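You operate a simulated robot arm through the tools that you are given. There is no shell and no other tool.

The job below is to be done with a simulated robot arm. You get a single attempt, and the scene is never put back.

JOB
Plug the sink and run warm suds up to its line.
Fine: strainer out on the draining board, plug in first, two pushes of the green pump, hot tap off at the line.

Only the result counts: the job must be done as asked and must still hold three seconds after the hand-in. Knocking over, shifting, dropping, spilling or breaking anything else fails it.

ROBOT AND FRAMES
A 6-joint arm with a two-finger gripper, fixed in place. Base frame: the origin is at the foot of the arm, x ahead of it, y to its left, z up. Lengths are in mm, angles in degrees, forces in N, time in s.
With the tool pointing down near the work surface it reaches from about 580 to 620 mm from the base axis. Its first joint turns from -166.0 to 166.0 degrees. Payload 1.66 kg.
Tool frame: the origin (TCP) lies between the finger pads and is the grasp point; the fingertips stand 16 mm ahead of it; z points along the fingers, y is the line along which they close. Largest opening 111 mm; the body of the gripper starts 104 mm behind the TCP.
Orientation is told as [roll, pitch, yaw] about the base's x, y, z axes, in that order, counted from this pose: with the fingers straight down and closing along the base's y, the tool's x points along the base's -x, its y along +y and its z along -z.

CONTROLS
- The arm moves only by the tool jog_arm. Its argument "increments" is a list that holds one entry, the list of rows, each a list of 7 numbers: the shift along the tool's x, y, z in units of 400 mm (1.0 is 400 mm), then the turn, a rotation vector about the tool's x, y, z in units of 90 degrees (1.0 is 90 degrees), then the closure in counts, from 0 (fully open) to 255 (shut). In form: [[[tx, ty, tz, rx, ry, rz, gripper], ...]]. A call has 1 to 20 rows; each row is the pose to reach, as a shift and turn from the pose commanded when the call began, along the tool's axes at that moment. A call with a number of a shift or a turn outside -1 to 1 is refused whole. A row lasts 0.2 s, in which the tool goes at most 50 mm and 8.6 degrees; a call with a longer step from one row to the next is refused whole, and so is a gripper value outside its range. A pose out of reach is approached as far as the arm can. The call stops where the force on the tool passes 40 N (or 10 N more than at its start, if that is more) or the arm is blocked; 0.2 s more then pass. Each finger halts on what it meets, pressing with about 21 N; the grip force reading is that of the motor and also rises with nothing between the fingers. The clock runs only during rows and for 0.2 s after the last one: add rows that repeat a pose to give the fingers time. It gives the time, the measured TCP pose, the force on the tool (base axes), the opening and the grip force at its end, in the units of the frame above (readings bear some noise), with the torque about the TCP (base axes, N m) and any sound that the robot's microphone picked up.
- Cameras (640 x 400 px; columns grow to the right, rows downward): "scene" is fixed at [219.8, 650.7, 1520.5]; the picture's right is [-1.00, -0.04, 0.00], its down [-0.03, 0.68, -0.73] and it looks along [0.03, -0.73, -0.68] (base axes); focal length 214 px, centre (320, 200). "wrist" rides on the gripper at [70, 14, -143] in the tool frame; the picture's right is [-0.19, 0.98, 0.00], its down [-0.87, -0.17, -0.47] and it looks along [-0.46, -0.09, 0.88] (tool axes); focal length 230 px, centre (320, 200). There is no depth. A picture from a camera that has moved, and an enlarged one, comes with that camera's place and axes in the base frame and with its lens.
- snapshot(camera): a new picture of that camera. The clock stands still meanwhile.
- lift_body(by): slides the trunk up (or, below 0, down) by that many mm; the arm rides with it, the base frame stays. It gives what a move gives, with no picture.
- zoom(camera, box): a new picture of the part [left, top, right, bottom] of that camera's present view, enlarged. The clock stands still meanwhile.
- finish_job(): hands the job in; it is judged then, once.

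Places have to be worked out from the pictures, the camera data and where the tool is seen. Open the gripper and draw the arm clear of the work before you hand the job in, unless the task says otherwise.

The tools are called after "Request:" as name(argument=value, ...) on one line, values as JSON. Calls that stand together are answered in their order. jog_arm: Moves the arm, as the interface text tells. Its arguments: {"type":"object","properties":{"increments":{"type":"array","items":{"type":"array","items":{"type":"array","items":{"type":"number"}}}}},"required":["increments"]} The other tools are called the same way: lift_body (by) slides the trunk up or down; snapshot (camera) takes a picture; zoom (camera, box) takes an enlarged picture of a part of a camera's view; finish_job () hands the job in.

At the start:

```text
t: 0.0
eef_pos: [254.9, 246.5, 1348.5]
tool_rot: [0.0, 0.0, -0.1]
force: [-0.2, -0.2, 1.0]
torque: [0.03, 0.0, 0.0]
opening: 111.0
grip_force: 0.1
trunk travel left (down, up): [-300.0, 290.0]
```

scene: 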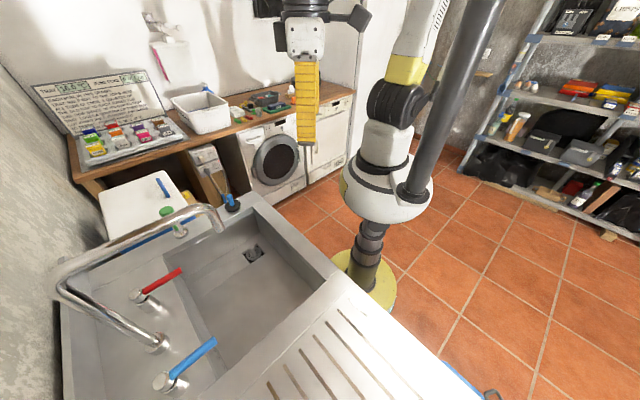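
wrist: 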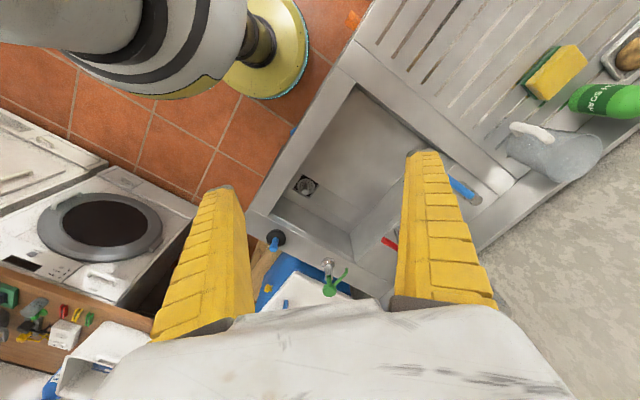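

The scene shows a sink with red and blue lever taps, a swivel spout, a green pump at the sink's back corner, a strainer in the drain and a blue-knobbed plug near the rim. I'll enlarge several areas to find each of them before moving.

Request:
zoom(camera="scene", box=[40, 160, 360, 400])

Request:
zoom(camera="wrist", box=[230, 50, 550, 310])

Request:
zoom(camera="scene", box=[30, 60, 190, 160])

Request:
zoom(camera="scene", box=[140, 180, 300, 280])

```text
1.67 times, centred on (200, 280) of scene
camera zoom: at [219.8, 650.7, 1520.5], right [-1.0, -0.04, 0.0], down [-0.03, 0.68, -0.73], along [0.03, -0.73, -0.68], focal length 358 px, centre (520, 67)
```

zoom: 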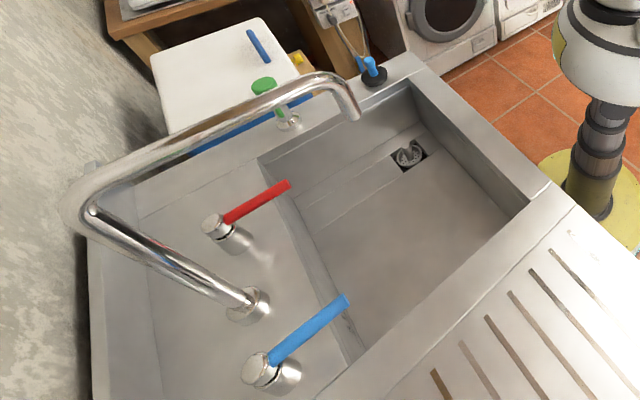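

```text
1.54 times, centred on (390, 180) of wrist
camera zoom: at [185.8, 258.6, 1491.6], right [0.19, 0.98, 0.0], down [0.87, -0.17, 0.47], along [0.46, -0.09, -0.88], focal length 354 px, centre (212, 231)
```

zoom: 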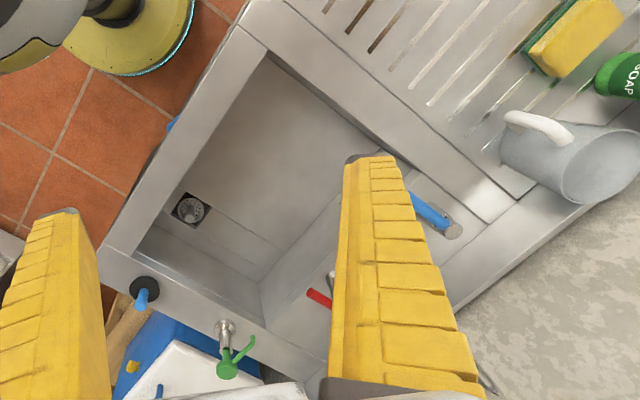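

```text
4.00 times, centred on (110, 110) of scene
camera zoom: at [219.8, 650.7, 1520.5], right [-1.0, -0.04, 0.0], down [-0.03, 0.68, -0.73], along [0.03, -0.73, -0.68], focal length 858 px, centre (1160, 560)
```

zoom: 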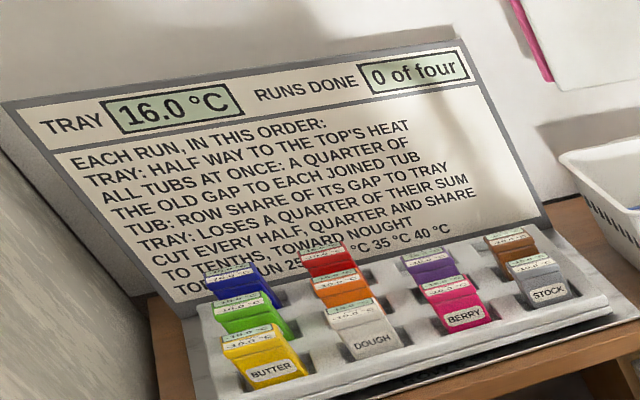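

```text
4.00 times, centred on (220, 230) of scene
camera zoom: at [219.8, 650.7, 1520.5], right [-1.0, -0.04, 0.0], down [-0.03, 0.68, -0.73], along [0.03, -0.73, -0.68], focal length 858 px, centre (720, 80)
```

zoom: 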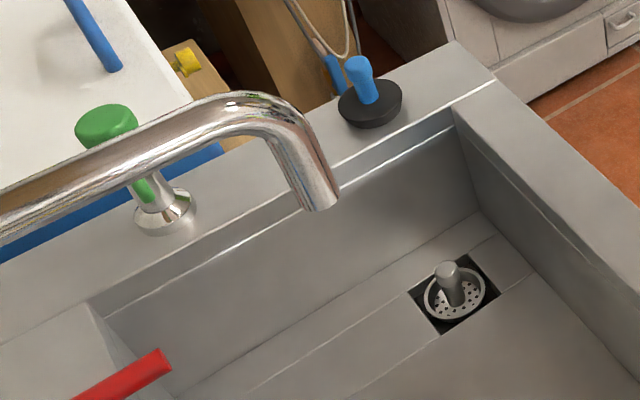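

The sink sits at about 45° to the base. I put the rim near z≈890, the strainer near (523,137,720), the plug near (600,41,912), the pump near (757,176,890) and the spout around z≈1200 near (480,340). I'll move to a clear spot above the drain for a closer look.

Request:
jog_arm(increments=[[[-0.06, -0.06, 0.0, 0, 0, 0, 0], [-0.12, -0.12, 0.0, 0, 0, 0, 0], [-0.18, -0.18, 0.03, 0, 0, 0, 0], [-0.24, -0.24, 0.06, 0, 0, 0, 0], [-0.3, -0.3, 0.09, 0, 0, 0, 0], [-0.3625, -0.365, 0.12, 0, 0, 0, 0]]])

Request:
snapshot(camera="wrist")

Request:
snapshot(camera="scene")

```text
t: 1.4
eef_pos: [401.8, 97.9, 1300.7]
tool_rot: [0.0, 0.0, 0.0]
force: [0.8, 0.7, -0.5]
torque: [0.03, 0.03, 0.01]
opening: 111.1
grip_force: 0.1
trunk travel left (down, up): [-300.0, 290.0]
```

```text
taken
camera wrist: at [333.1, 110.7, 1443.7], right [0.19, 0.98, 0.0], down [0.87, -0.17, 0.47], along [0.46, -0.09, -0.88], focal length 230 px, centre (320, 200)
```

wrist: 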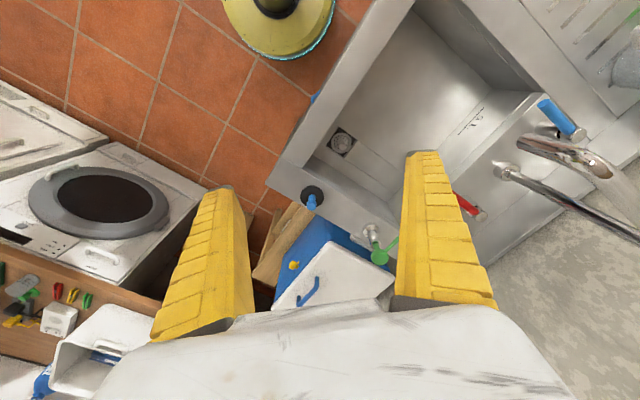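

```text
taken
```

scene: 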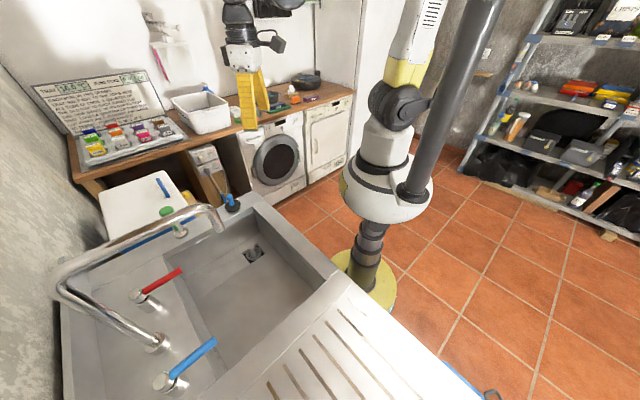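

The arm follows well, and there is a line mark on the basin's back wall. I'll enlarge it along with the pump, the plug and the taps.

Request:
zoom(camera="wrist", box=[420, 70, 580, 170])

Request:
zoom(camera="wrist", box=[280, 170, 440, 270])

Request:
zoom(camera="wrist", box=[480, 80, 640, 240])

Request:
zoom(camera="wrist", box=[280, 100, 400, 175])

Request:
zoom(camera="scene", box=[100, 250, 260, 400])

```text
4.00 times, centred on (500, 120) of wrist
camera zoom: at [333.1, 110.7, 1443.7], right [0.19, 0.98, 0.0], down [0.87, -0.17, 0.47], along [0.46, -0.09, -0.88], focal length 920 px, centre (-400, 520)
```

zoom: 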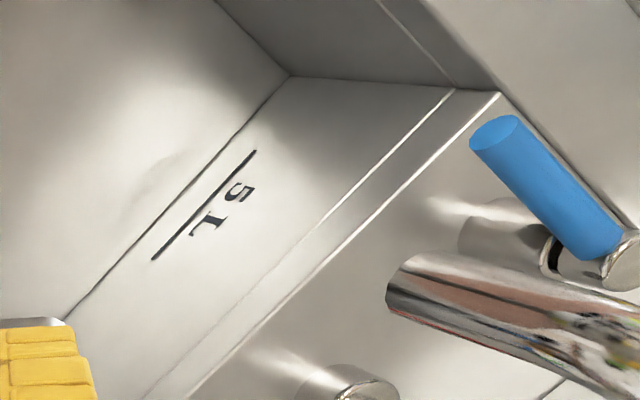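

```text
4.00 times, centred on (360, 220) of wrist
camera zoom: at [333.1, 110.7, 1443.7], right [0.19, 0.98, 0.0], down [0.87, -0.17, 0.47], along [0.46, -0.09, -0.88], focal length 920 px, centre (160, 120)
```

zoom: 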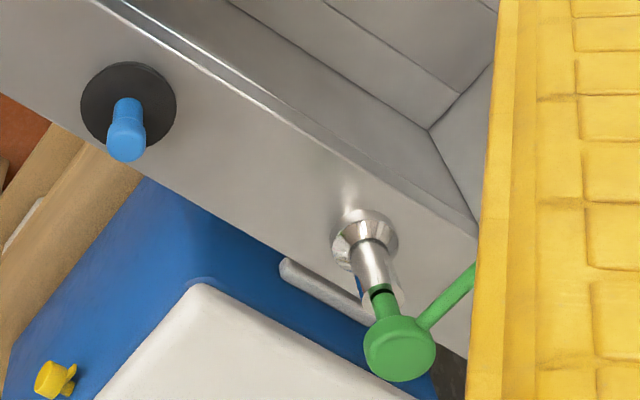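

```text
2.50 times, centred on (560, 160) of wrist
camera zoom: at [333.1, 110.7, 1443.7], right [0.19, 0.98, 0.0], down [0.87, -0.17, 0.47], along [0.46, -0.09, -0.88], focal length 575 px, centre (-280, 300)
```

zoom: 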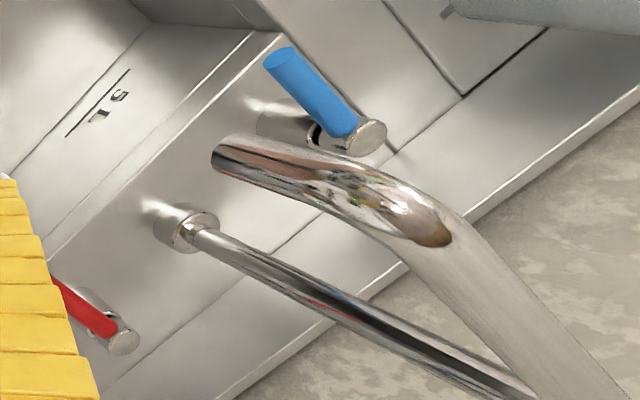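

```text
5.33 times, centred on (340, 138) of wrist
camera zoom: at [333.1, 110.7, 1443.7], right [0.19, 0.98, 0.0], down [0.87, -0.17, 0.47], along [0.46, -0.09, -0.88], focal length 1227 px, centre (213, 533)
```

zoom: 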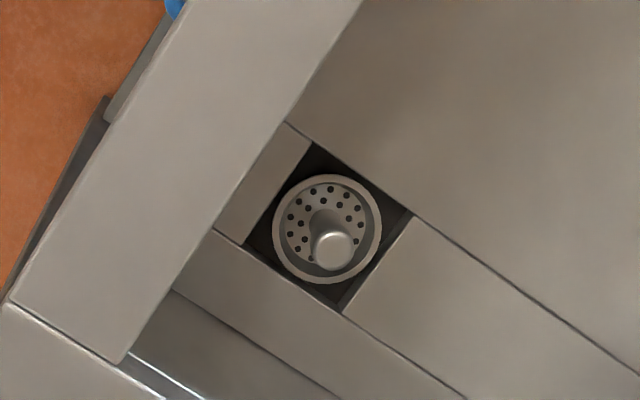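

```text
2.67 times, centred on (180, 325) of scene
camera zoom: at [219.8, 650.7, 1520.5], right [-1.0, -0.04, 0.0], down [-0.03, 0.68, -0.73], along [0.03, -0.73, -0.68], focal length 572 px, centre (693, -133)
```

zoom: 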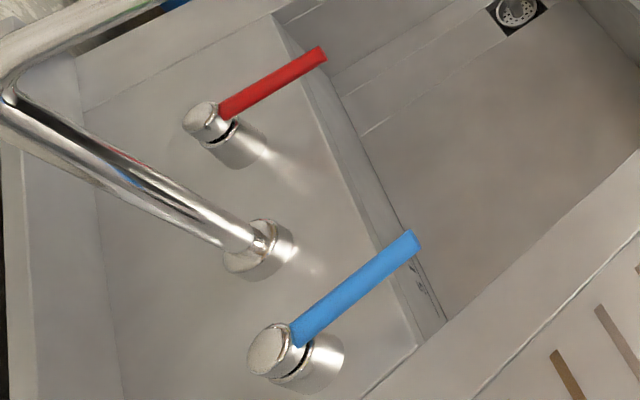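

The 5 L line is low on the basin's back wall, near (522,515,753). The strainer is near (523,140,725) with an upright knob. I'll test the reach with the trunk where it is by going out and down above the plug rim, staying high for now.

Request:
jog_arm(increments=[[[-0.1, 0.0, 0.05, 0, 0, 0, 0], [-0.2, 0.0, 0.1, 0, 0, 0, 0], [-0.3, 0.0, 0.18, 0, 0, 0, 0], [-0.3, 0.05, 0.28, 0, 0, 0, 0], [-0.3, 0.1, 0.38, 0, 0, 0, 0], [-0.3, 0.1, 0.48, 0, 0, 0, 0], [-0.3, 0.1, 0.58, 0, 0, 0, 0], [-0.3, 0.1, 0.58, 0, 0, 0, 0]]])

Request:
snapshot(camera="wrist")

Request:
snapshot(camera="scene")

```text
refused: row 3 steps farther than a row can; nothing moved
```

```text
taken
camera wrist: at [333.1, 110.7, 1443.7], right [0.19, 0.98, 0.0], down [0.87, -0.17, 0.47], along [0.46, -0.09, -0.88], focal length 230 px, centre (320, 200)
```

wrist: 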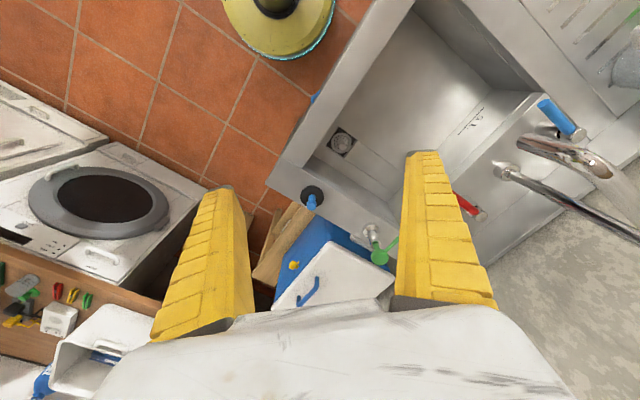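

```text
taken
```

scene: 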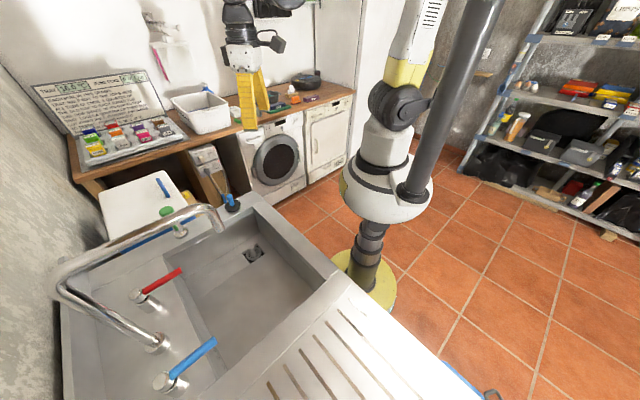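

The third row was too long a step, so nothing moved. I'll resend the move with shorter steps.

Request:
jog_arm(increments=[[[-0.1, 0.0, 0.05, 0, 0, 0, 0], [-0.2, 0.0, 0.1, 0, 0, 0, 0], [-0.29, 0.02, 0.16, 0, 0, 0, 0], [-0.3, 0.05, 0.26, 0, 0, 0, 0], [-0.3, 0.1, 0.36, 0, 0, 0, 0], [-0.3, 0.1, 0.46, 0, 0, 0, 0], [-0.3, 0.1, 0.56, 0, 0, 0, 0], [-0.3, 0.1, 0.58, 0, 0, 0, 0]]])

Request:
snapshot(camera="wrist")

Request:
snapshot(camera="scene")

```text
t: 3.2
eef_pos: [518.3, 139.2, 1069.3]
tool_rot: [0.0, 0.0, 0.0]
force: [0.3, -0.2, 0.5]
torque: [0.0, -0.01, 0.01]
opening: 110.9
grip_force: 0.0
trunk travel left (down, up): [-300.0, 290.0]
```

```text
taken
camera wrist: at [449.1, 153.0, 1212.7], right [0.19, 0.98, 0.0], down [0.87, -0.17, 0.47], along [0.46, -0.09, -0.88], focal length 230 px, centre (320, 200)
```

wrist: 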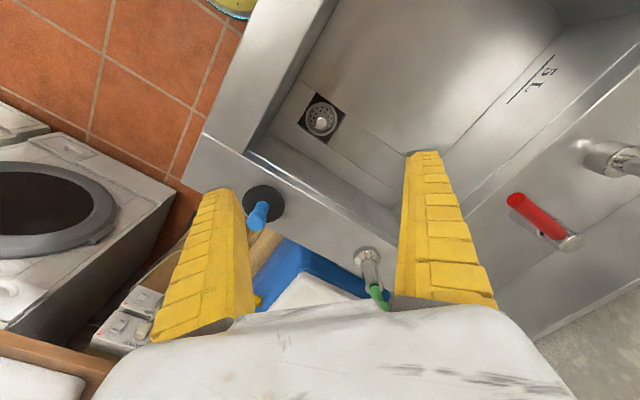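

```text
taken
```

scene: 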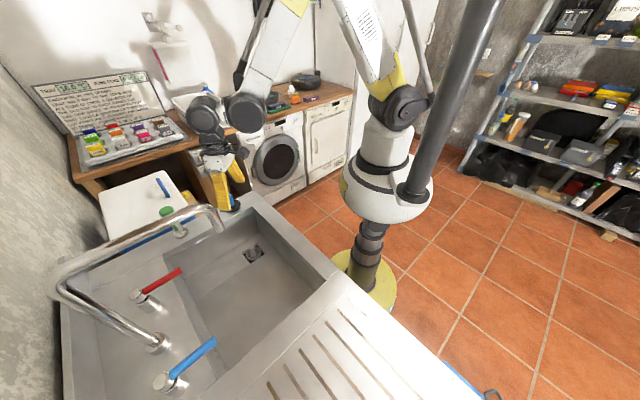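

The reach is fine here, with the elbow well bent. I'll enlarge this closer view to locate the strainer, plug, pump and red lever precisely.

Request:
zoom(camera="wrist", box=[280, 80, 360, 130])

Request:
zoom(camera="wrist", box=[200, 170, 320, 245])

Request:
zoom(camera="wrist", box=[330, 220, 426, 310])

Request:
zoom(camera="wrist", box=[480, 130, 640, 260])

Request:
zoom(camera="wrist", box=[480, 30, 640, 130])

```text
8.00 times, centred on (320, 105) of wrist
camera zoom: at [449.1, 153.0, 1212.7], right [0.19, 0.98, 0.0], down [0.87, -0.17, 0.47], along [0.46, -0.09, -0.88], focal length 1841 px, centre (320, 960)
```

zoom: 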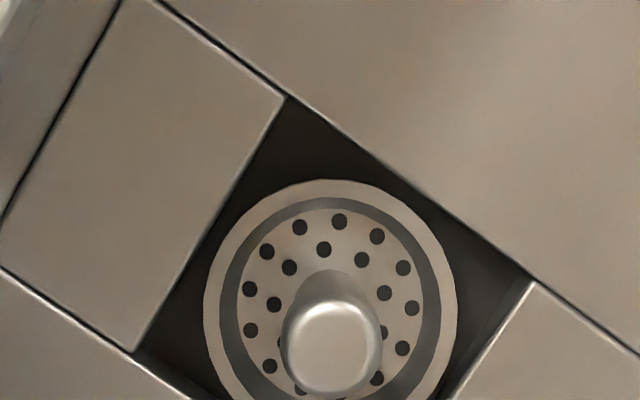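

```text
5.33 times, centred on (260, 208) of wrist
camera zoom: at [449.1, 153.0, 1212.7], right [0.19, 0.98, 0.0], down [0.87, -0.17, 0.47], along [0.46, -0.09, -0.88], focal length 1227 px, centre (640, 160)
```

zoom: 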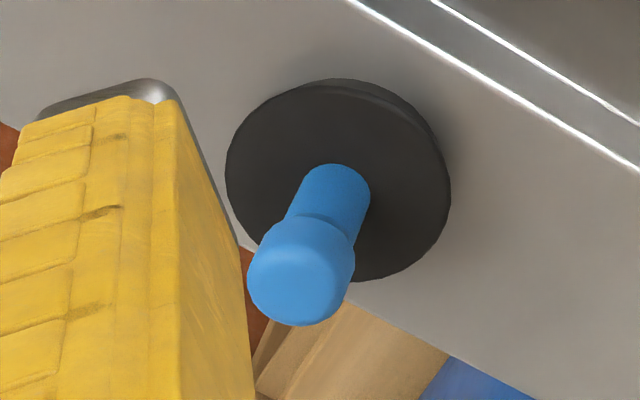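

```text
4.44 times, centred on (378, 265) of wrist
camera zoom: at [449.1, 153.0, 1212.7], right [0.19, 0.98, 0.0], down [0.87, -0.17, 0.47], along [0.46, -0.09, -0.88], focal length 1022 px, centre (62, -89)
```

zoom: 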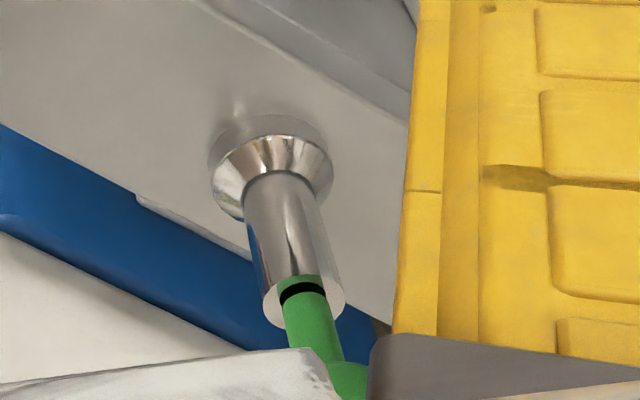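

```text
3.08 times, centred on (560, 195) of wrist
camera zoom: at [449.1, 153.0, 1212.7], right [0.19, 0.98, 0.0], down [0.87, -0.17, 0.47], along [0.46, -0.09, -0.88], focal length 708 px, centre (-418, 215)
```

zoom: 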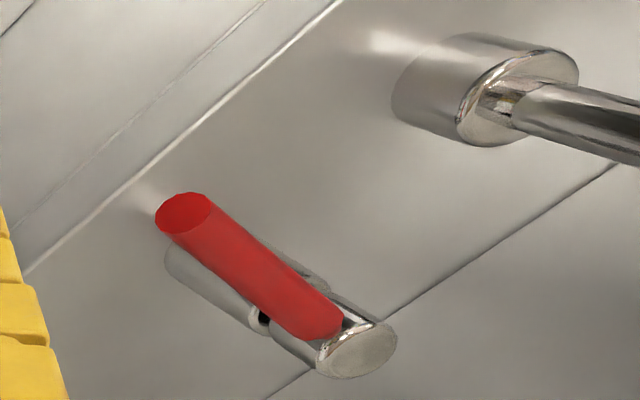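

```text
4.00 times, centred on (560, 80) of wrist
camera zoom: at [449.1, 153.0, 1212.7], right [0.19, 0.98, 0.0], down [0.87, -0.17, 0.47], along [0.46, -0.09, -0.88], focal length 920 px, centre (-640, 680)
```

zoom: 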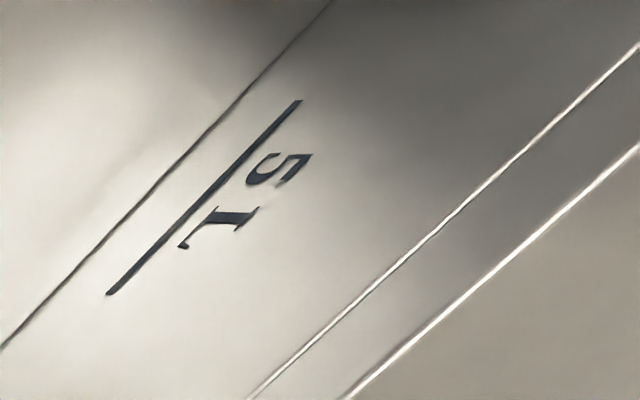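

From three views I place the knob top at about (523,141.5,766) and the strainer ring near z≈707, about 80 mm clear of both walls. I'll turn the tool −45° to line up with the basin, narrow the opening, go part-way down and look again.

Request:
jog_arm(increments=[[[0, 0, 0.0, 0, 0, 0.0833, 60], [0, 0, 0.0, 0, 0, 0.1667, 117], [0, 0, 0.0, 0, 0, 0.25, 117], [0, 0, 0.0, 0, 0, 0.3333, 117], [0, 0, 0.0, 0, 0, 0.4167, 117], [0, 0, 0.0, 0, 0, 0.5, 117], [-0.004, 0.002, 0.1, 0, 0, 0.5, 117], [-0.008, 0.0025, 0.2, 0, 0, 0.5, 117], [-0.008, 0.0025, 0.3, 0, 0, 0.5, 117], [-0.008, 0.0025, 0.4, 0, 0, 0.5, 117], [-0.008, 0.0025, 0.5, 0, 0, 0.5, 117], [-0.008, 0.0025, 0.5, 0, 0, 0.5, 117]]])

Request:
snapshot(camera="wrist")

Request:
snapshot(camera="scene")

```text
t: 5.8
eef_pos: [529.2, 141.9, 871.2]
tool_rot: [-0.2, 0.0, -45.0]
force: [-1.0, 0.2, -1.2]
torque: [0.02, 0.02, -0.02]
opening: 62.0
grip_force: 1.5
out of reach, approached as far as the arm can: row 11, 12
trunk travel left (down, up): [-300.0, 290.0]
```

```text
taken
camera wrist: at [490.2, 200.9, 1015.4], right [0.83, 0.56, 0.0], down [0.49, -0.73, 0.47], along [0.26, -0.39, -0.88], focal length 230 px, centre (320, 200)
```

wrist: 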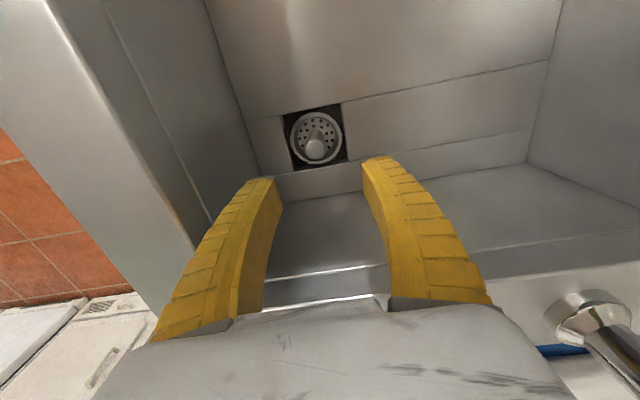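

```text
taken
```

scene: 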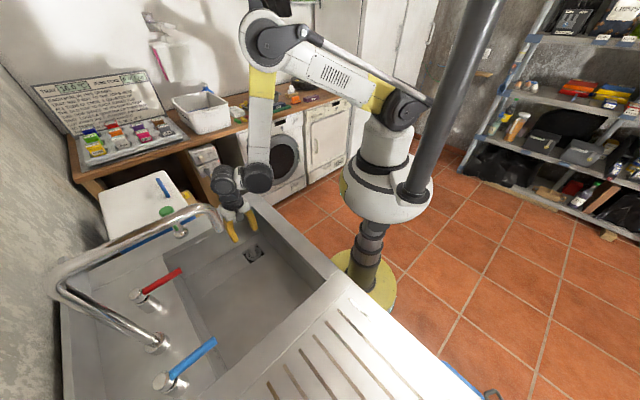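

The arm hit its lower limit here, so I need the trunk for more depth. The new view confirms the knob at about (524.5,140). I'll raise the tool 100 mm, then lower the trunk 200 mm.

Request:
jog_arm(increments=[[[0, 0, -0.08, 0, 0, 0, 117], [0, 0, -0.16, 0, 0, 0, 117], [0, 0, -0.25, 0, 0, 0, 117], [0, 0, -0.25, 0, 0, 0, 117]]])

Request:
lift_body(by=-170)

Request:
snapshot(camera="wrist")

Request:
snapshot(camera="scene")

```text
t: 6.8
eef_pos: [532.2, 141.6, 971.5]
tool_rot: [0.0, 0.1, -45.0]
force: [-0.5, 0.0, -0.4]
torque: [0.02, -0.04, 0.01]
opening: 61.8
grip_force: 1.2
trunk travel left (down, up): [-300.0, 290.0]
```

```text
t: 8.7
eef_pos: [530.7, 142.3, 803.3]
tool_rot: [0.0, 0.1, -45.0]
force: [0.0, 0.7, 0.2]
torque: [0.0, 0.03, -0.04]
opening: 62.1
grip_force: 1.3
trunk travel left (down, up): [-130.0, 460.0]
```

```text
taken
camera wrist: at [491.5, 200.3, 946.0], right [0.83, 0.56, 0.0], down [0.49, -0.73, 0.47], along [0.26, -0.39, -0.88], focal length 230 px, centre (320, 200)
```

wrist: 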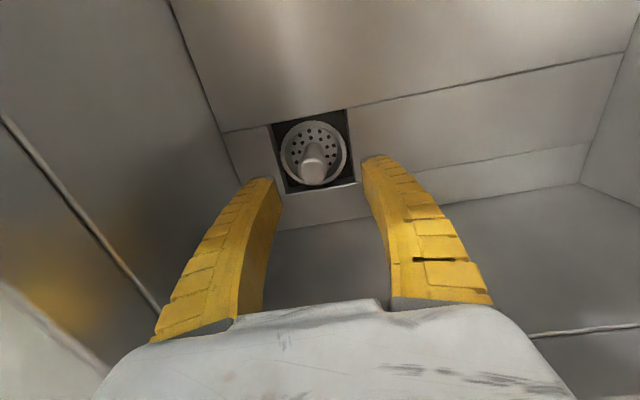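

```text
taken
```

scene: 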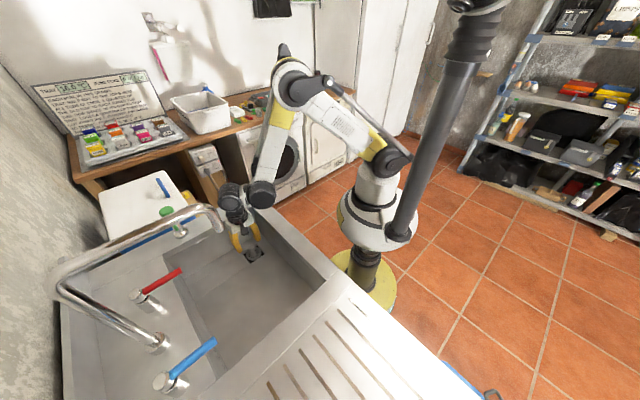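

I'll enlarge the knob in this view for exact pixels before closing in.

Request:
zoom(camera="wrist", box=[265, 100, 361, 200])

Request:
zoom(camera="scene", box=[210, 210, 290, 280])

```text
4.00 times, centred on (313, 150) of wrist
camera zoom: at [491.5, 200.3, 946.0], right [0.83, 0.56, 0.0], down [0.49, -0.73, 0.47], along [0.26, -0.39, -0.88], focal length 920 px, centre (348, 400)
```

zoom: 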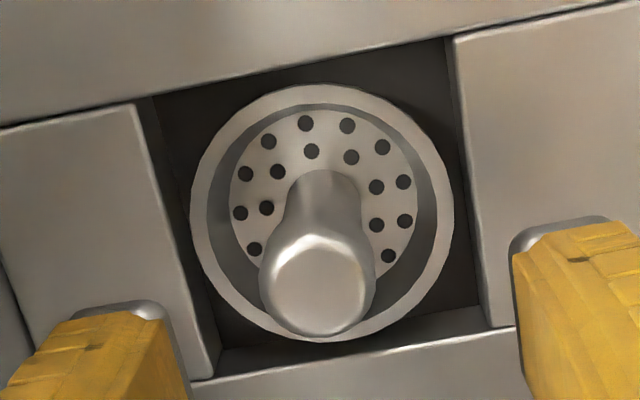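

```text
5.71 times, centred on (250, 245) of scene
camera zoom: at [219.8, 650.7, 1520.5], right [-1.0, -0.04, 0.0], down [-0.03, 0.68, -0.73], along [0.03, -0.73, -0.68], focal length 1226 px, centre (720, -57)
```

zoom: 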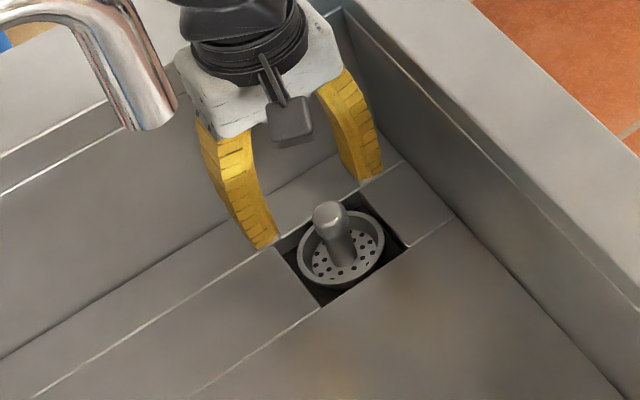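

The knob axis comes out at (524.7,139), with its top at z≈767 and the ring at z≈711. I'll correct the offset, go down to z≈750 and close on the knob.

Request:
jog_arm(increments=[[[0.005, -0.0165, 0.03, 0, 0, 0, 117], [0.005, -0.0165, 0.08, 0, 0, 0, 117], [0.005, -0.0165, 0.1325, 0, 0, 0, 117], [0.005, -0.0165, 0.1325, 0, 0, 0, 117]]])

Request:
snapshot(camera="wrist")

Request:
zoom(camera="scene", box=[210, 210, 290, 280])

```text
t: 9.7
eef_pos: [526.2, 137.7, 749.6]
tool_rot: [0.0, 0.0, -45.0]
force: [0.2, -0.3, 0.4]
torque: [-0.01, -0.01, 0.01]
opening: 62.0
grip_force: 0.9
trunk travel left (down, up): [-130.0, 460.0]
```

```text
taken
camera wrist: at [486.8, 196.1, 893.1], right [0.83, 0.56, 0.0], down [0.49, -0.73, 0.47], along [0.26, -0.39, -0.88], focal length 230 px, centre (320, 200)
```

wrist: 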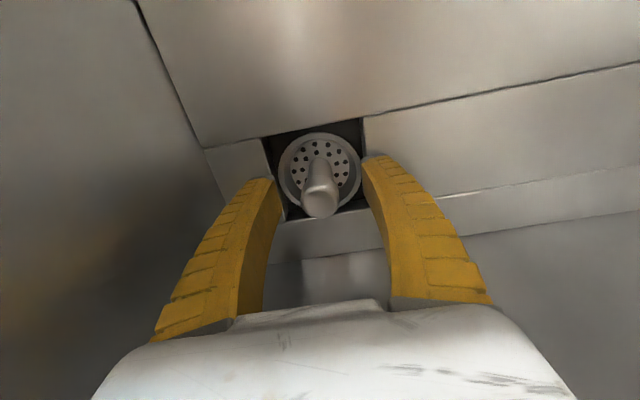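

```text
5.71 times, centred on (250, 245) of scene
camera zoom: at [219.8, 650.7, 1520.5], right [-1.0, -0.04, 0.0], down [-0.03, 0.68, -0.73], along [0.03, -0.73, -0.68], focal length 1226 px, centre (720, -57)
```

zoom: 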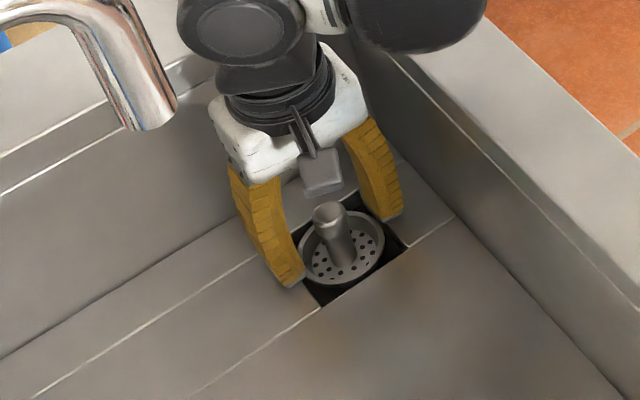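

The knob sits centred between the fingers at the TCP, so I'll close on it.

Request:
jog_arm(increments=[[[0, 0, 0, 0, 0, 0, 160], [0, 0, 0, 0, 0, 0, 200], [0, 0, 0, 0, 0, 0, 255], [0, 0, 0, 0, 0, 0, 255], [0, 0, 0, 0, 0, 0, 255]]])

Request:
snapshot(camera="wrist")

```text
t: 10.9
eef_pos: [525.1, 138.5, 749.9]
tool_rot: [0.0, 0.0, -45.1]
force: [1.2, -1.0, 3.5]
torque: [0.02, 0.03, -0.03]
opening: 14.7
grip_force: 21.4
trunk travel left (down, up): [-130.0, 460.0]
```

```text
taken
camera wrist: at [486.6, 196.1, 893.5], right [0.83, 0.56, 0.0], down [0.49, -0.73, 0.47], along [0.26, -0.39, -0.88], focal length 230 px, centre (320, 200)
```

wrist: 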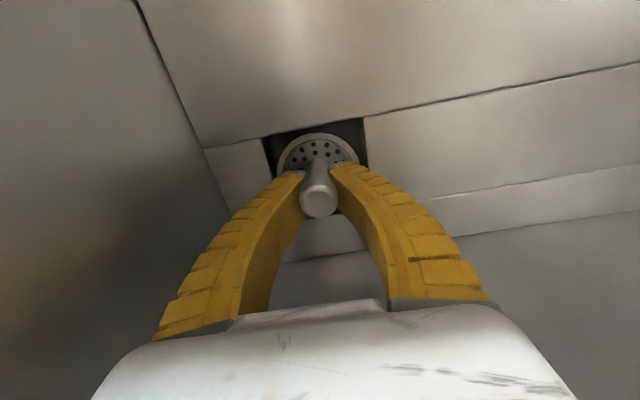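

The stem is gripped at 14.7 mm with 21 N. I'll lift straight up slowly at first to clear the drain and the rim.

Request:
jog_arm(increments=[[[0, 0, -0.02, 0, 0, 0, 255], [0, 0, -0.05, 0, 0, 0, 255], [0, 0, -0.1, 0, 0, 0, 255], [0, 0, -0.17, 0, 0, 0, 255], [0, 0, -0.24, 0, 0, 0, 255], [0, 0, -0.31, 0, 0, 0, 255], [0, 0, -0.38, 0, 0, 0, 255], [0, 0, -0.45, 0, 0, 0, 255], [0, 0, -0.52, 0, 0, 0, 255], [0, 0, -0.6, 0, 0, 0, 255], [0, 0, -0.65, 0, 0, 0, 255], [0, 0, -0.65, 0, 0, 0, 255]]])

Request:
snapshot(camera="wrist")

Request:
snapshot(camera="scene")

```text
t: 13.5
eef_pos: [525.7, 138.7, 1009.8]
tool_rot: [0.0, 0.0, -44.9]
force: [0.0, -0.1, -0.9]
torque: [0.02, 0.0, 0.03]
opening: 13.8
grip_force: 21.0
trunk travel left (down, up): [-130.0, 460.0]
```

```text
taken
camera wrist: at [486.1, 196.7, 1153.2], right [0.83, 0.56, 0.0], down [0.49, -0.73, 0.47], along [0.26, -0.39, -0.88], focal length 230 px, centre (320, 200)
```

wrist: 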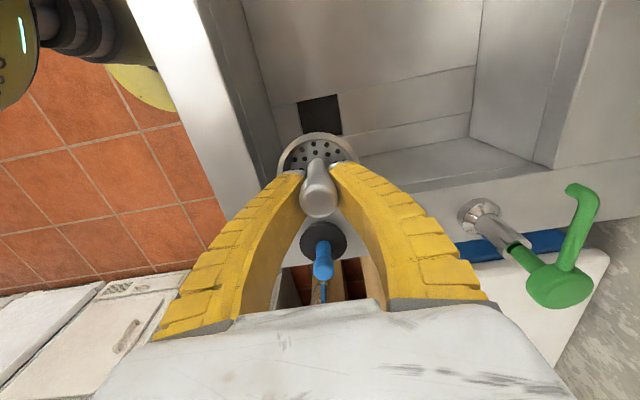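

```text
taken
```

scene: 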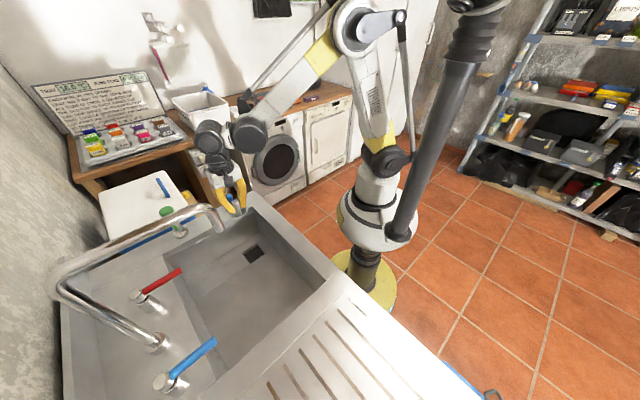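

The strainer is out and the drain is open. I'll carry it around the robot side of the basin, well clear of the spout tip at about (457,356,1139), towards the draining board.

Request:
jog_arm(increments=[[[0.08, -0.031, 0, 0, 0, 0, 255], [0.16, -0.062, 0, 0, 0, 0, 255], [0.2408, -0.094, 0, 0, 0, 0, 255], [0.34, -0.087, 0, 0, 0, 0, 255], [0.44, -0.08, 0, 0, 0, 0, 255], [0.54, -0.074, 0, 0, 0, 0, 255], [0.6385, -0.0675, 0, 0, 0, 0, 255], [0.7158, -0.039, 0, 0, 0, 0, 255], [0.793, -0.01, 0, 0, 0, 0, 255], [0.87, 0.019, 0, 0, 0, 0, 255], [0.9475, 0.0475, 0, 0, 0, 0, 255], [0.9475, 0.0475, 0, 0, 0, 0, 255]]])

Request:
snapshot(camera="wrist")

Request:
snapshot(camera="scene")

```text
t: 16.1
eef_pos: [273.6, 419.0, 1010.8]
tool_rot: [0.1, -0.1, -45.6]
force: [-0.6, -0.4, -1.9]
torque: [-0.02, -0.01, 0.02]
opening: 13.7
grip_force: 20.9
trunk travel left (down, up): [-130.0, 460.0]
```

```text
taken
camera wrist: at [235.2, 478.0, 1153.5], right [0.83, 0.55, 0.0], down [0.49, -0.74, 0.47], along [0.26, -0.39, -0.88], focal length 230 px, centre (320, 200)
```

wrist: 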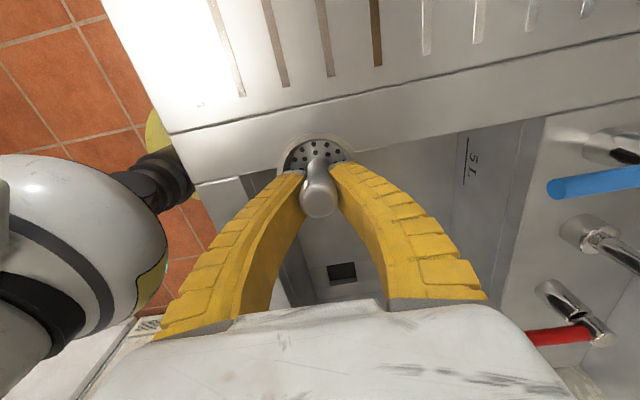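

```text
taken
```

scene: 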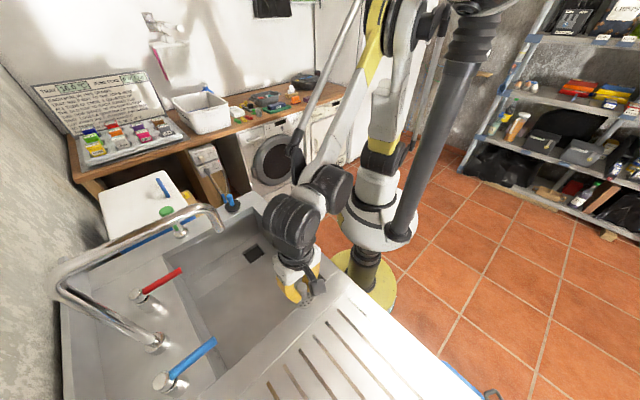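

The view shows the draining board's seam near y−x≈212, with slots beyond it and an empty area there. I'll go on to about (230,545), still high, and look.

Request:
jog_arm(increments=[[[0.073, 0.0375, 0, 0, 0, 0, 255], [0.146, 0.075, 0, 0, 0, 0, 255], [0.219, 0.1125, 0, 0, 0, 0, 255], [0.292, 0.15, 0, 0, 0, 0, 255], [0.292, 0.15, 0, 0, 0, 0, 255]]])

Request:
snapshot(camera="wrist")

Request:
snapshot(camera="scene")

```text
t: 17.3
eef_pos: [229.1, 542.6, 1008.8]
tool_rot: [0.0, 0.0, -44.9]
force: [-0.6, 0.2, 0.2]
torque: [0.03, -0.07, -0.03]
opening: 13.9
grip_force: 20.5
trunk travel left (down, up): [-130.0, 460.0]
```

```text
taken
camera wrist: at [189.7, 601.5, 1153.5], right [0.83, 0.56, 0.0], down [0.49, -0.73, 0.47], along [0.27, -0.39, -0.88], focal length 230 px, centre (320, 200)
```

wrist: 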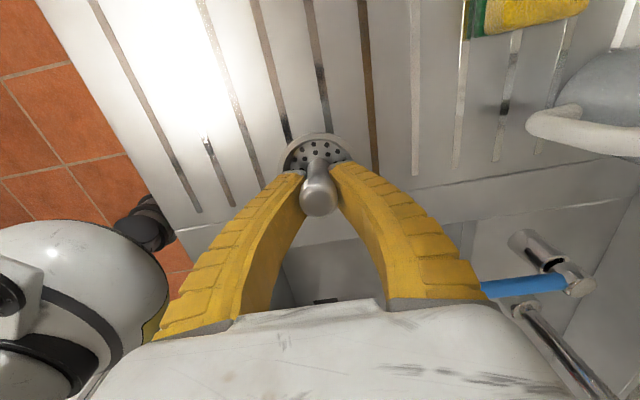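

```text
taken
```

scene: 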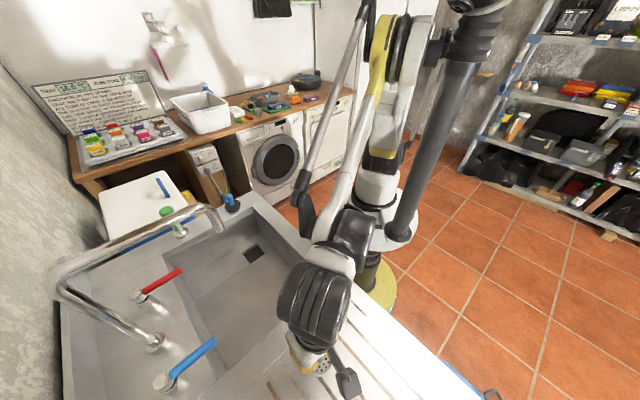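

The landing spot is clear: flat board between slots, about 100 mm past the seam. I'll go down quickly to just above where contact should be, then creep.

Request:
jog_arm(increments=[[[0, 0, 0.05, 0, 0, 0, 255], [0, 0, 0.1, 0, 0, 0, 255], [0, 0, 0.1175, 0, 0, 0, 255], [0, 0, 0.125, 0, 0, 0, 255], [0, 0, 0.13, 0, 0, 0, 255], [0, 0, 0.135, 0, 0, 0, 255]]])

Request:
zoom(camera="scene", box=[260, 320, 380, 400])

Request:
snapshot(camera="wrist")

```text
t: 18.7
eef_pos: [229.4, 544.6, 956.3]
tool_rot: [0.0, 0.0, -45.0]
force: [0.9, 0.3, -0.5]
torque: [0.03, 0.01, 0.01]
opening: 13.8
grip_force: 20.7
trunk travel left (down, up): [-130.0, 460.0]
```

```text
5.00 times, centred on (320, 360) of scene
camera zoom: at [219.8, 650.7, 1520.5], right [-1.0, -0.04, 0.0], down [-0.03, 0.68, -0.73], along [0.03, -0.73, -0.68], focal length 1072 px, centre (320, -600)
```

zoom: 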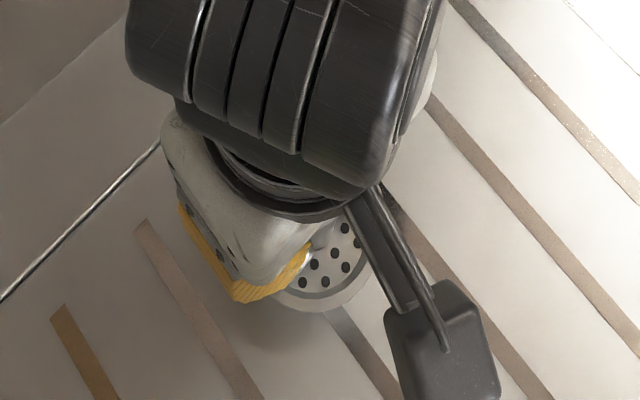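

```text
taken
camera wrist: at [190.9, 603.5, 1099.3], right [0.83, 0.56, 0.0], down [0.49, -0.73, 0.47], along [0.26, -0.39, -0.88], focal length 230 px, centre (320, 200)
```

wrist: 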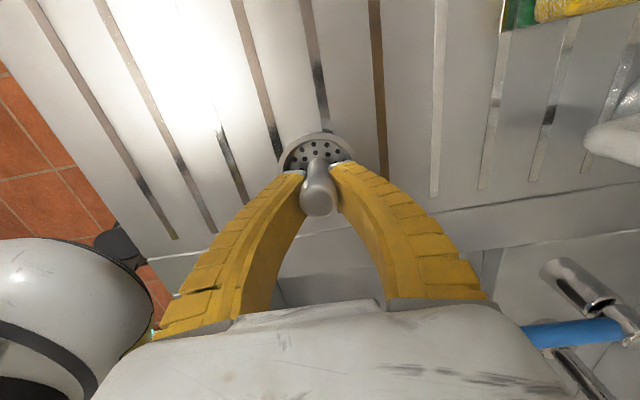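

No contact yet at z≈956, so I'll keep creeping down in 2 mm rows.

Request:
jog_arm(increments=[[[0, 0, 0.005, 0, 0, 0, 255], [0, 0, 0.01, 0, 0, 0, 255], [0, 0, 0.015, 0, 0, 0, 255], [0, 0, 0.02, 0, 0, 0, 255], [0, 0, 0.02, 0, 0, 0, 255]]])

```text
t: 19.9
eef_pos: [229.4, 545.6, 947.7]
tool_rot: [0.0, 0.1, -44.9]
force: [0.1, 0.3, -1.0]
torque: [-0.01, 0.01, -0.01]
opening: 14.2
grip_force: 20.9
trunk travel left (down, up): [-130.0, 460.0]
```

Still free; I'll go another 8 mm down.

Request:
jog_arm(increments=[[[0, 0, 0.005, 0, 0, 0, 255], [0, 0, 0.01, 0, 0, 0, 255], [0, 0, 0.015, 0, 0, 0, 255], [0, 0, 0.02, 0, 0, 0, 255], [0, 0, 0.02, 0, 0, 0, 255]]])

Request:
snapshot(camera="wrist")

Request:
zoom(camera="scene", box=[260, 320, 380, 400])

```text
t: 21.1
eef_pos: [230.7, 544.7, 939.6]
tool_rot: [0.0, 0.0, -45.0]
force: [-0.5, 0.0, -0.5]
torque: [-0.01, -0.03, -0.01]
opening: 14.0
grip_force: 21.0
trunk travel left (down, up): [-130.0, 460.0]
```

```text
taken
camera wrist: at [190.7, 603.7, 1082.9], right [0.83, 0.56, 0.0], down [0.49, -0.73, 0.47], along [0.26, -0.39, -0.88], focal length 230 px, centre (320, 200)
```

wrist: 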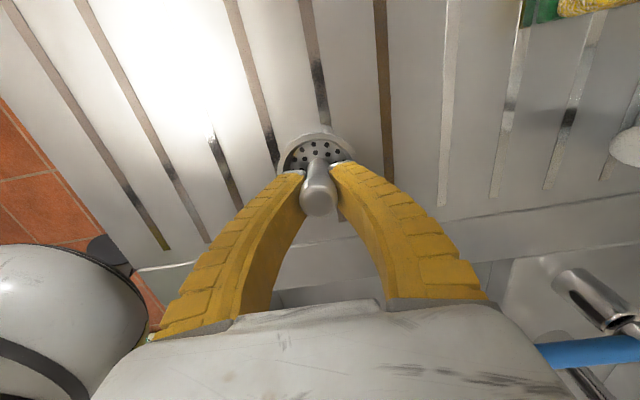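

```text
5.00 times, centred on (320, 360) of scene
camera zoom: at [219.8, 650.7, 1520.5], right [-1.0, -0.04, 0.0], down [-0.03, 0.68, -0.73], along [0.03, -0.73, -0.68], focal length 1072 px, centre (320, -600)
```

zoom: 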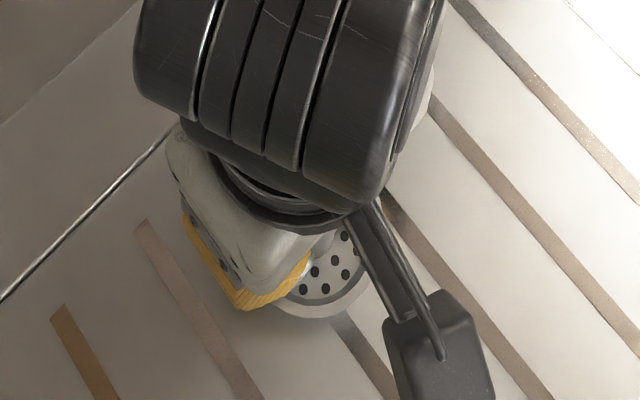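

Nothing has touched yet, though the shadow is close to the strainer. I'll keep creeping.

Request:
jog_arm(increments=[[[0, 0, 0.005, 0, 0, 0, 255], [0, 0, 0.01, 0, 0, 0, 255], [0, 0, 0.015, 0, 0, 0, 255], [0, 0, 0.02, 0, 0, 0, 255], [0, 0, 0.02, 0, 0, 0, 255]]])

```text
t: 22.3
eef_pos: [229.8, 545.0, 933.1]
tool_rot: [0.0, 0.1, -45.1]
force: [1.9, 3.5, 16.7]
torque: [-0.05, -0.05, -0.02]
opening: 23.0
grip_force: 20.9
trunk travel left (down, up): [-130.0, 460.0]
```

Contact: 16.7 N upward, and the fingers slid up onto the wider cap. The strainer is standing on the board, so I'll release it, rise straight up and look.

Request:
jog_arm(increments=[[[0, 0, -0.004, 0, 0, 0, 235], [0, 0, -0.004, 0, 0, 0, 200], [0, 0, -0.004, 0, 0, 0, 117], [0, 0, -0.004, 0, 0, 0, 117], [0, 0, -0.05, 0, 0, 0, 117], [0, 0, -0.12, 0, 0, 0, 117], [0, 0, -0.2, 0, 0, 0, 117], [0, 0, -0.2, 0, 0, 0, 117]]])

Request:
snapshot(camera="wrist")

Request:
zoom(camera="scene", box=[260, 320, 380, 400])

```text
t: 24.1
eef_pos: [229.9, 544.7, 1011.2]
tool_rot: [-0.1, 0.0, -45.0]
force: [0.0, -0.1, -0.3]
torque: [0.01, -0.03, 0.01]
opening: 61.8
grip_force: 1.8
trunk travel left (down, up): [-130.0, 460.0]
```

```text
taken
camera wrist: at [190.7, 603.1, 1154.2], right [0.83, 0.56, 0.0], down [0.49, -0.73, 0.47], along [0.26, -0.39, -0.88], focal length 230 px, centre (320, 200)
```

wrist: 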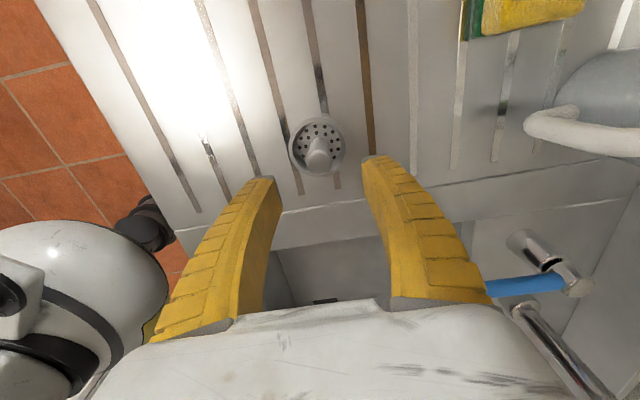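

```text
5.00 times, centred on (320, 360) of scene
camera zoom: at [219.8, 650.7, 1520.5], right [-1.0, -0.04, 0.0], down [-0.03, 0.68, -0.73], along [0.03, -0.73, -0.68], focal length 1072 px, centre (320, -600)
```

zoom: 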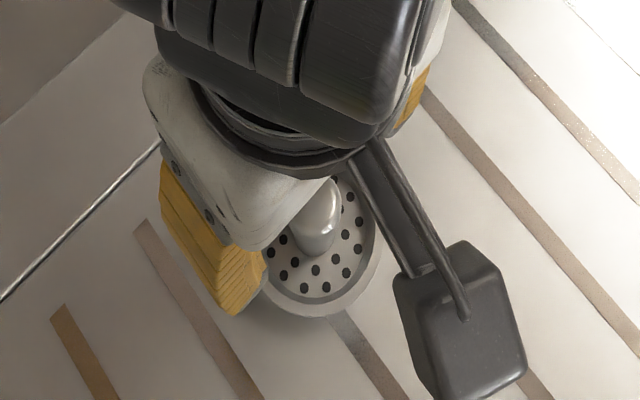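

The strainer stands upright on the board and is released. The plug works out at (604,33), with its disc near z≈897 and its knob top near z≈947. I'll go back the way I came, around the spout, towards it.

Request:
jog_arm(increments=[[[-0.073, -0.0375, 0, 0, 0, 0, 117], [-0.146, -0.075, 0, 0, 0, 0, 117], [-0.219, -0.1125, 0, 0, 0, 0, 117], [-0.292, -0.15, 0, 0, 0, 0, 117], [-0.37, -0.179, 0, 0, 0, 0, 117], [-0.447, -0.2075, 0, 0, 0, 0, 117], [-0.524, -0.236, 0, 0, 0, 0, 117], [-0.601, -0.265, 0, 0, 0, 0, 117], [-0.7, -0.272, 0, 0, 0, 0, 117], [-0.8, -0.278, 0, 0, 0, 0, 117], [-0.9, -0.285, 0, 0, 0, 0, 117], [-0.9988, -0.2917, 0, 0, 0, 0, 117]]])

Request:
jog_arm(increments=[[[-0.1, 0.01, 0, 0, 0, 0, 117], [-0.2, 0.02, 0, 0, 0, 0, 117], [-0.3, 0.03, 0, 0, 0, 0, 117], [-0.4, 0.04, 0, 0, 0, 0, 117], [-0.5, 0.045, 0, 0, 0, 0, 117], [-0.5, 0.045, 0, 0, 0, 0, 117]]])

Request:
snapshot(camera="wrist")

Request:
snapshot(camera="scene")

```text
t: 26.7
eef_pos: [429.5, 177.2, 1011.0]
tool_rot: [0.0, 0.0, -44.9]
force: [0.0, 0.1, -0.6]
torque: [-0.01, -0.01, 0.01]
opening: 61.9
grip_force: 1.0
trunk travel left (down, up): [-130.0, 460.0]
```

```text
t: 28.1
eef_pos: [583.5, 48.4, 1011.6]
tool_rot: [0.1, 0.0, -45.0]
force: [-1.0, 1.1, 0.5]
torque: [0.02, 0.0, 0.01]
opening: 62.2
grip_force: 1.3
trunk travel left (down, up): [-130.0, 460.0]
```

```text
taken
camera wrist: at [544.7, 107.7, 1154.4], right [0.83, 0.56, 0.0], down [0.49, -0.73, 0.47], along [0.26, -0.39, -0.88], focal length 230 px, centre (320, 200)
```

wrist: 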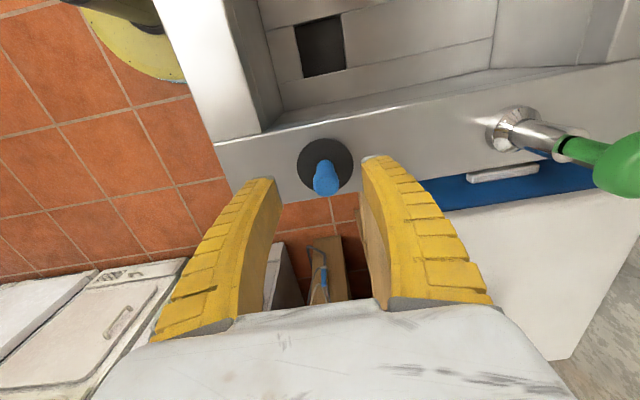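

```text
taken
```

scene: 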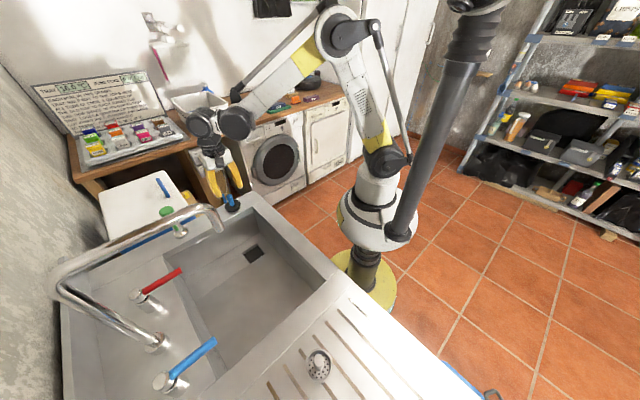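

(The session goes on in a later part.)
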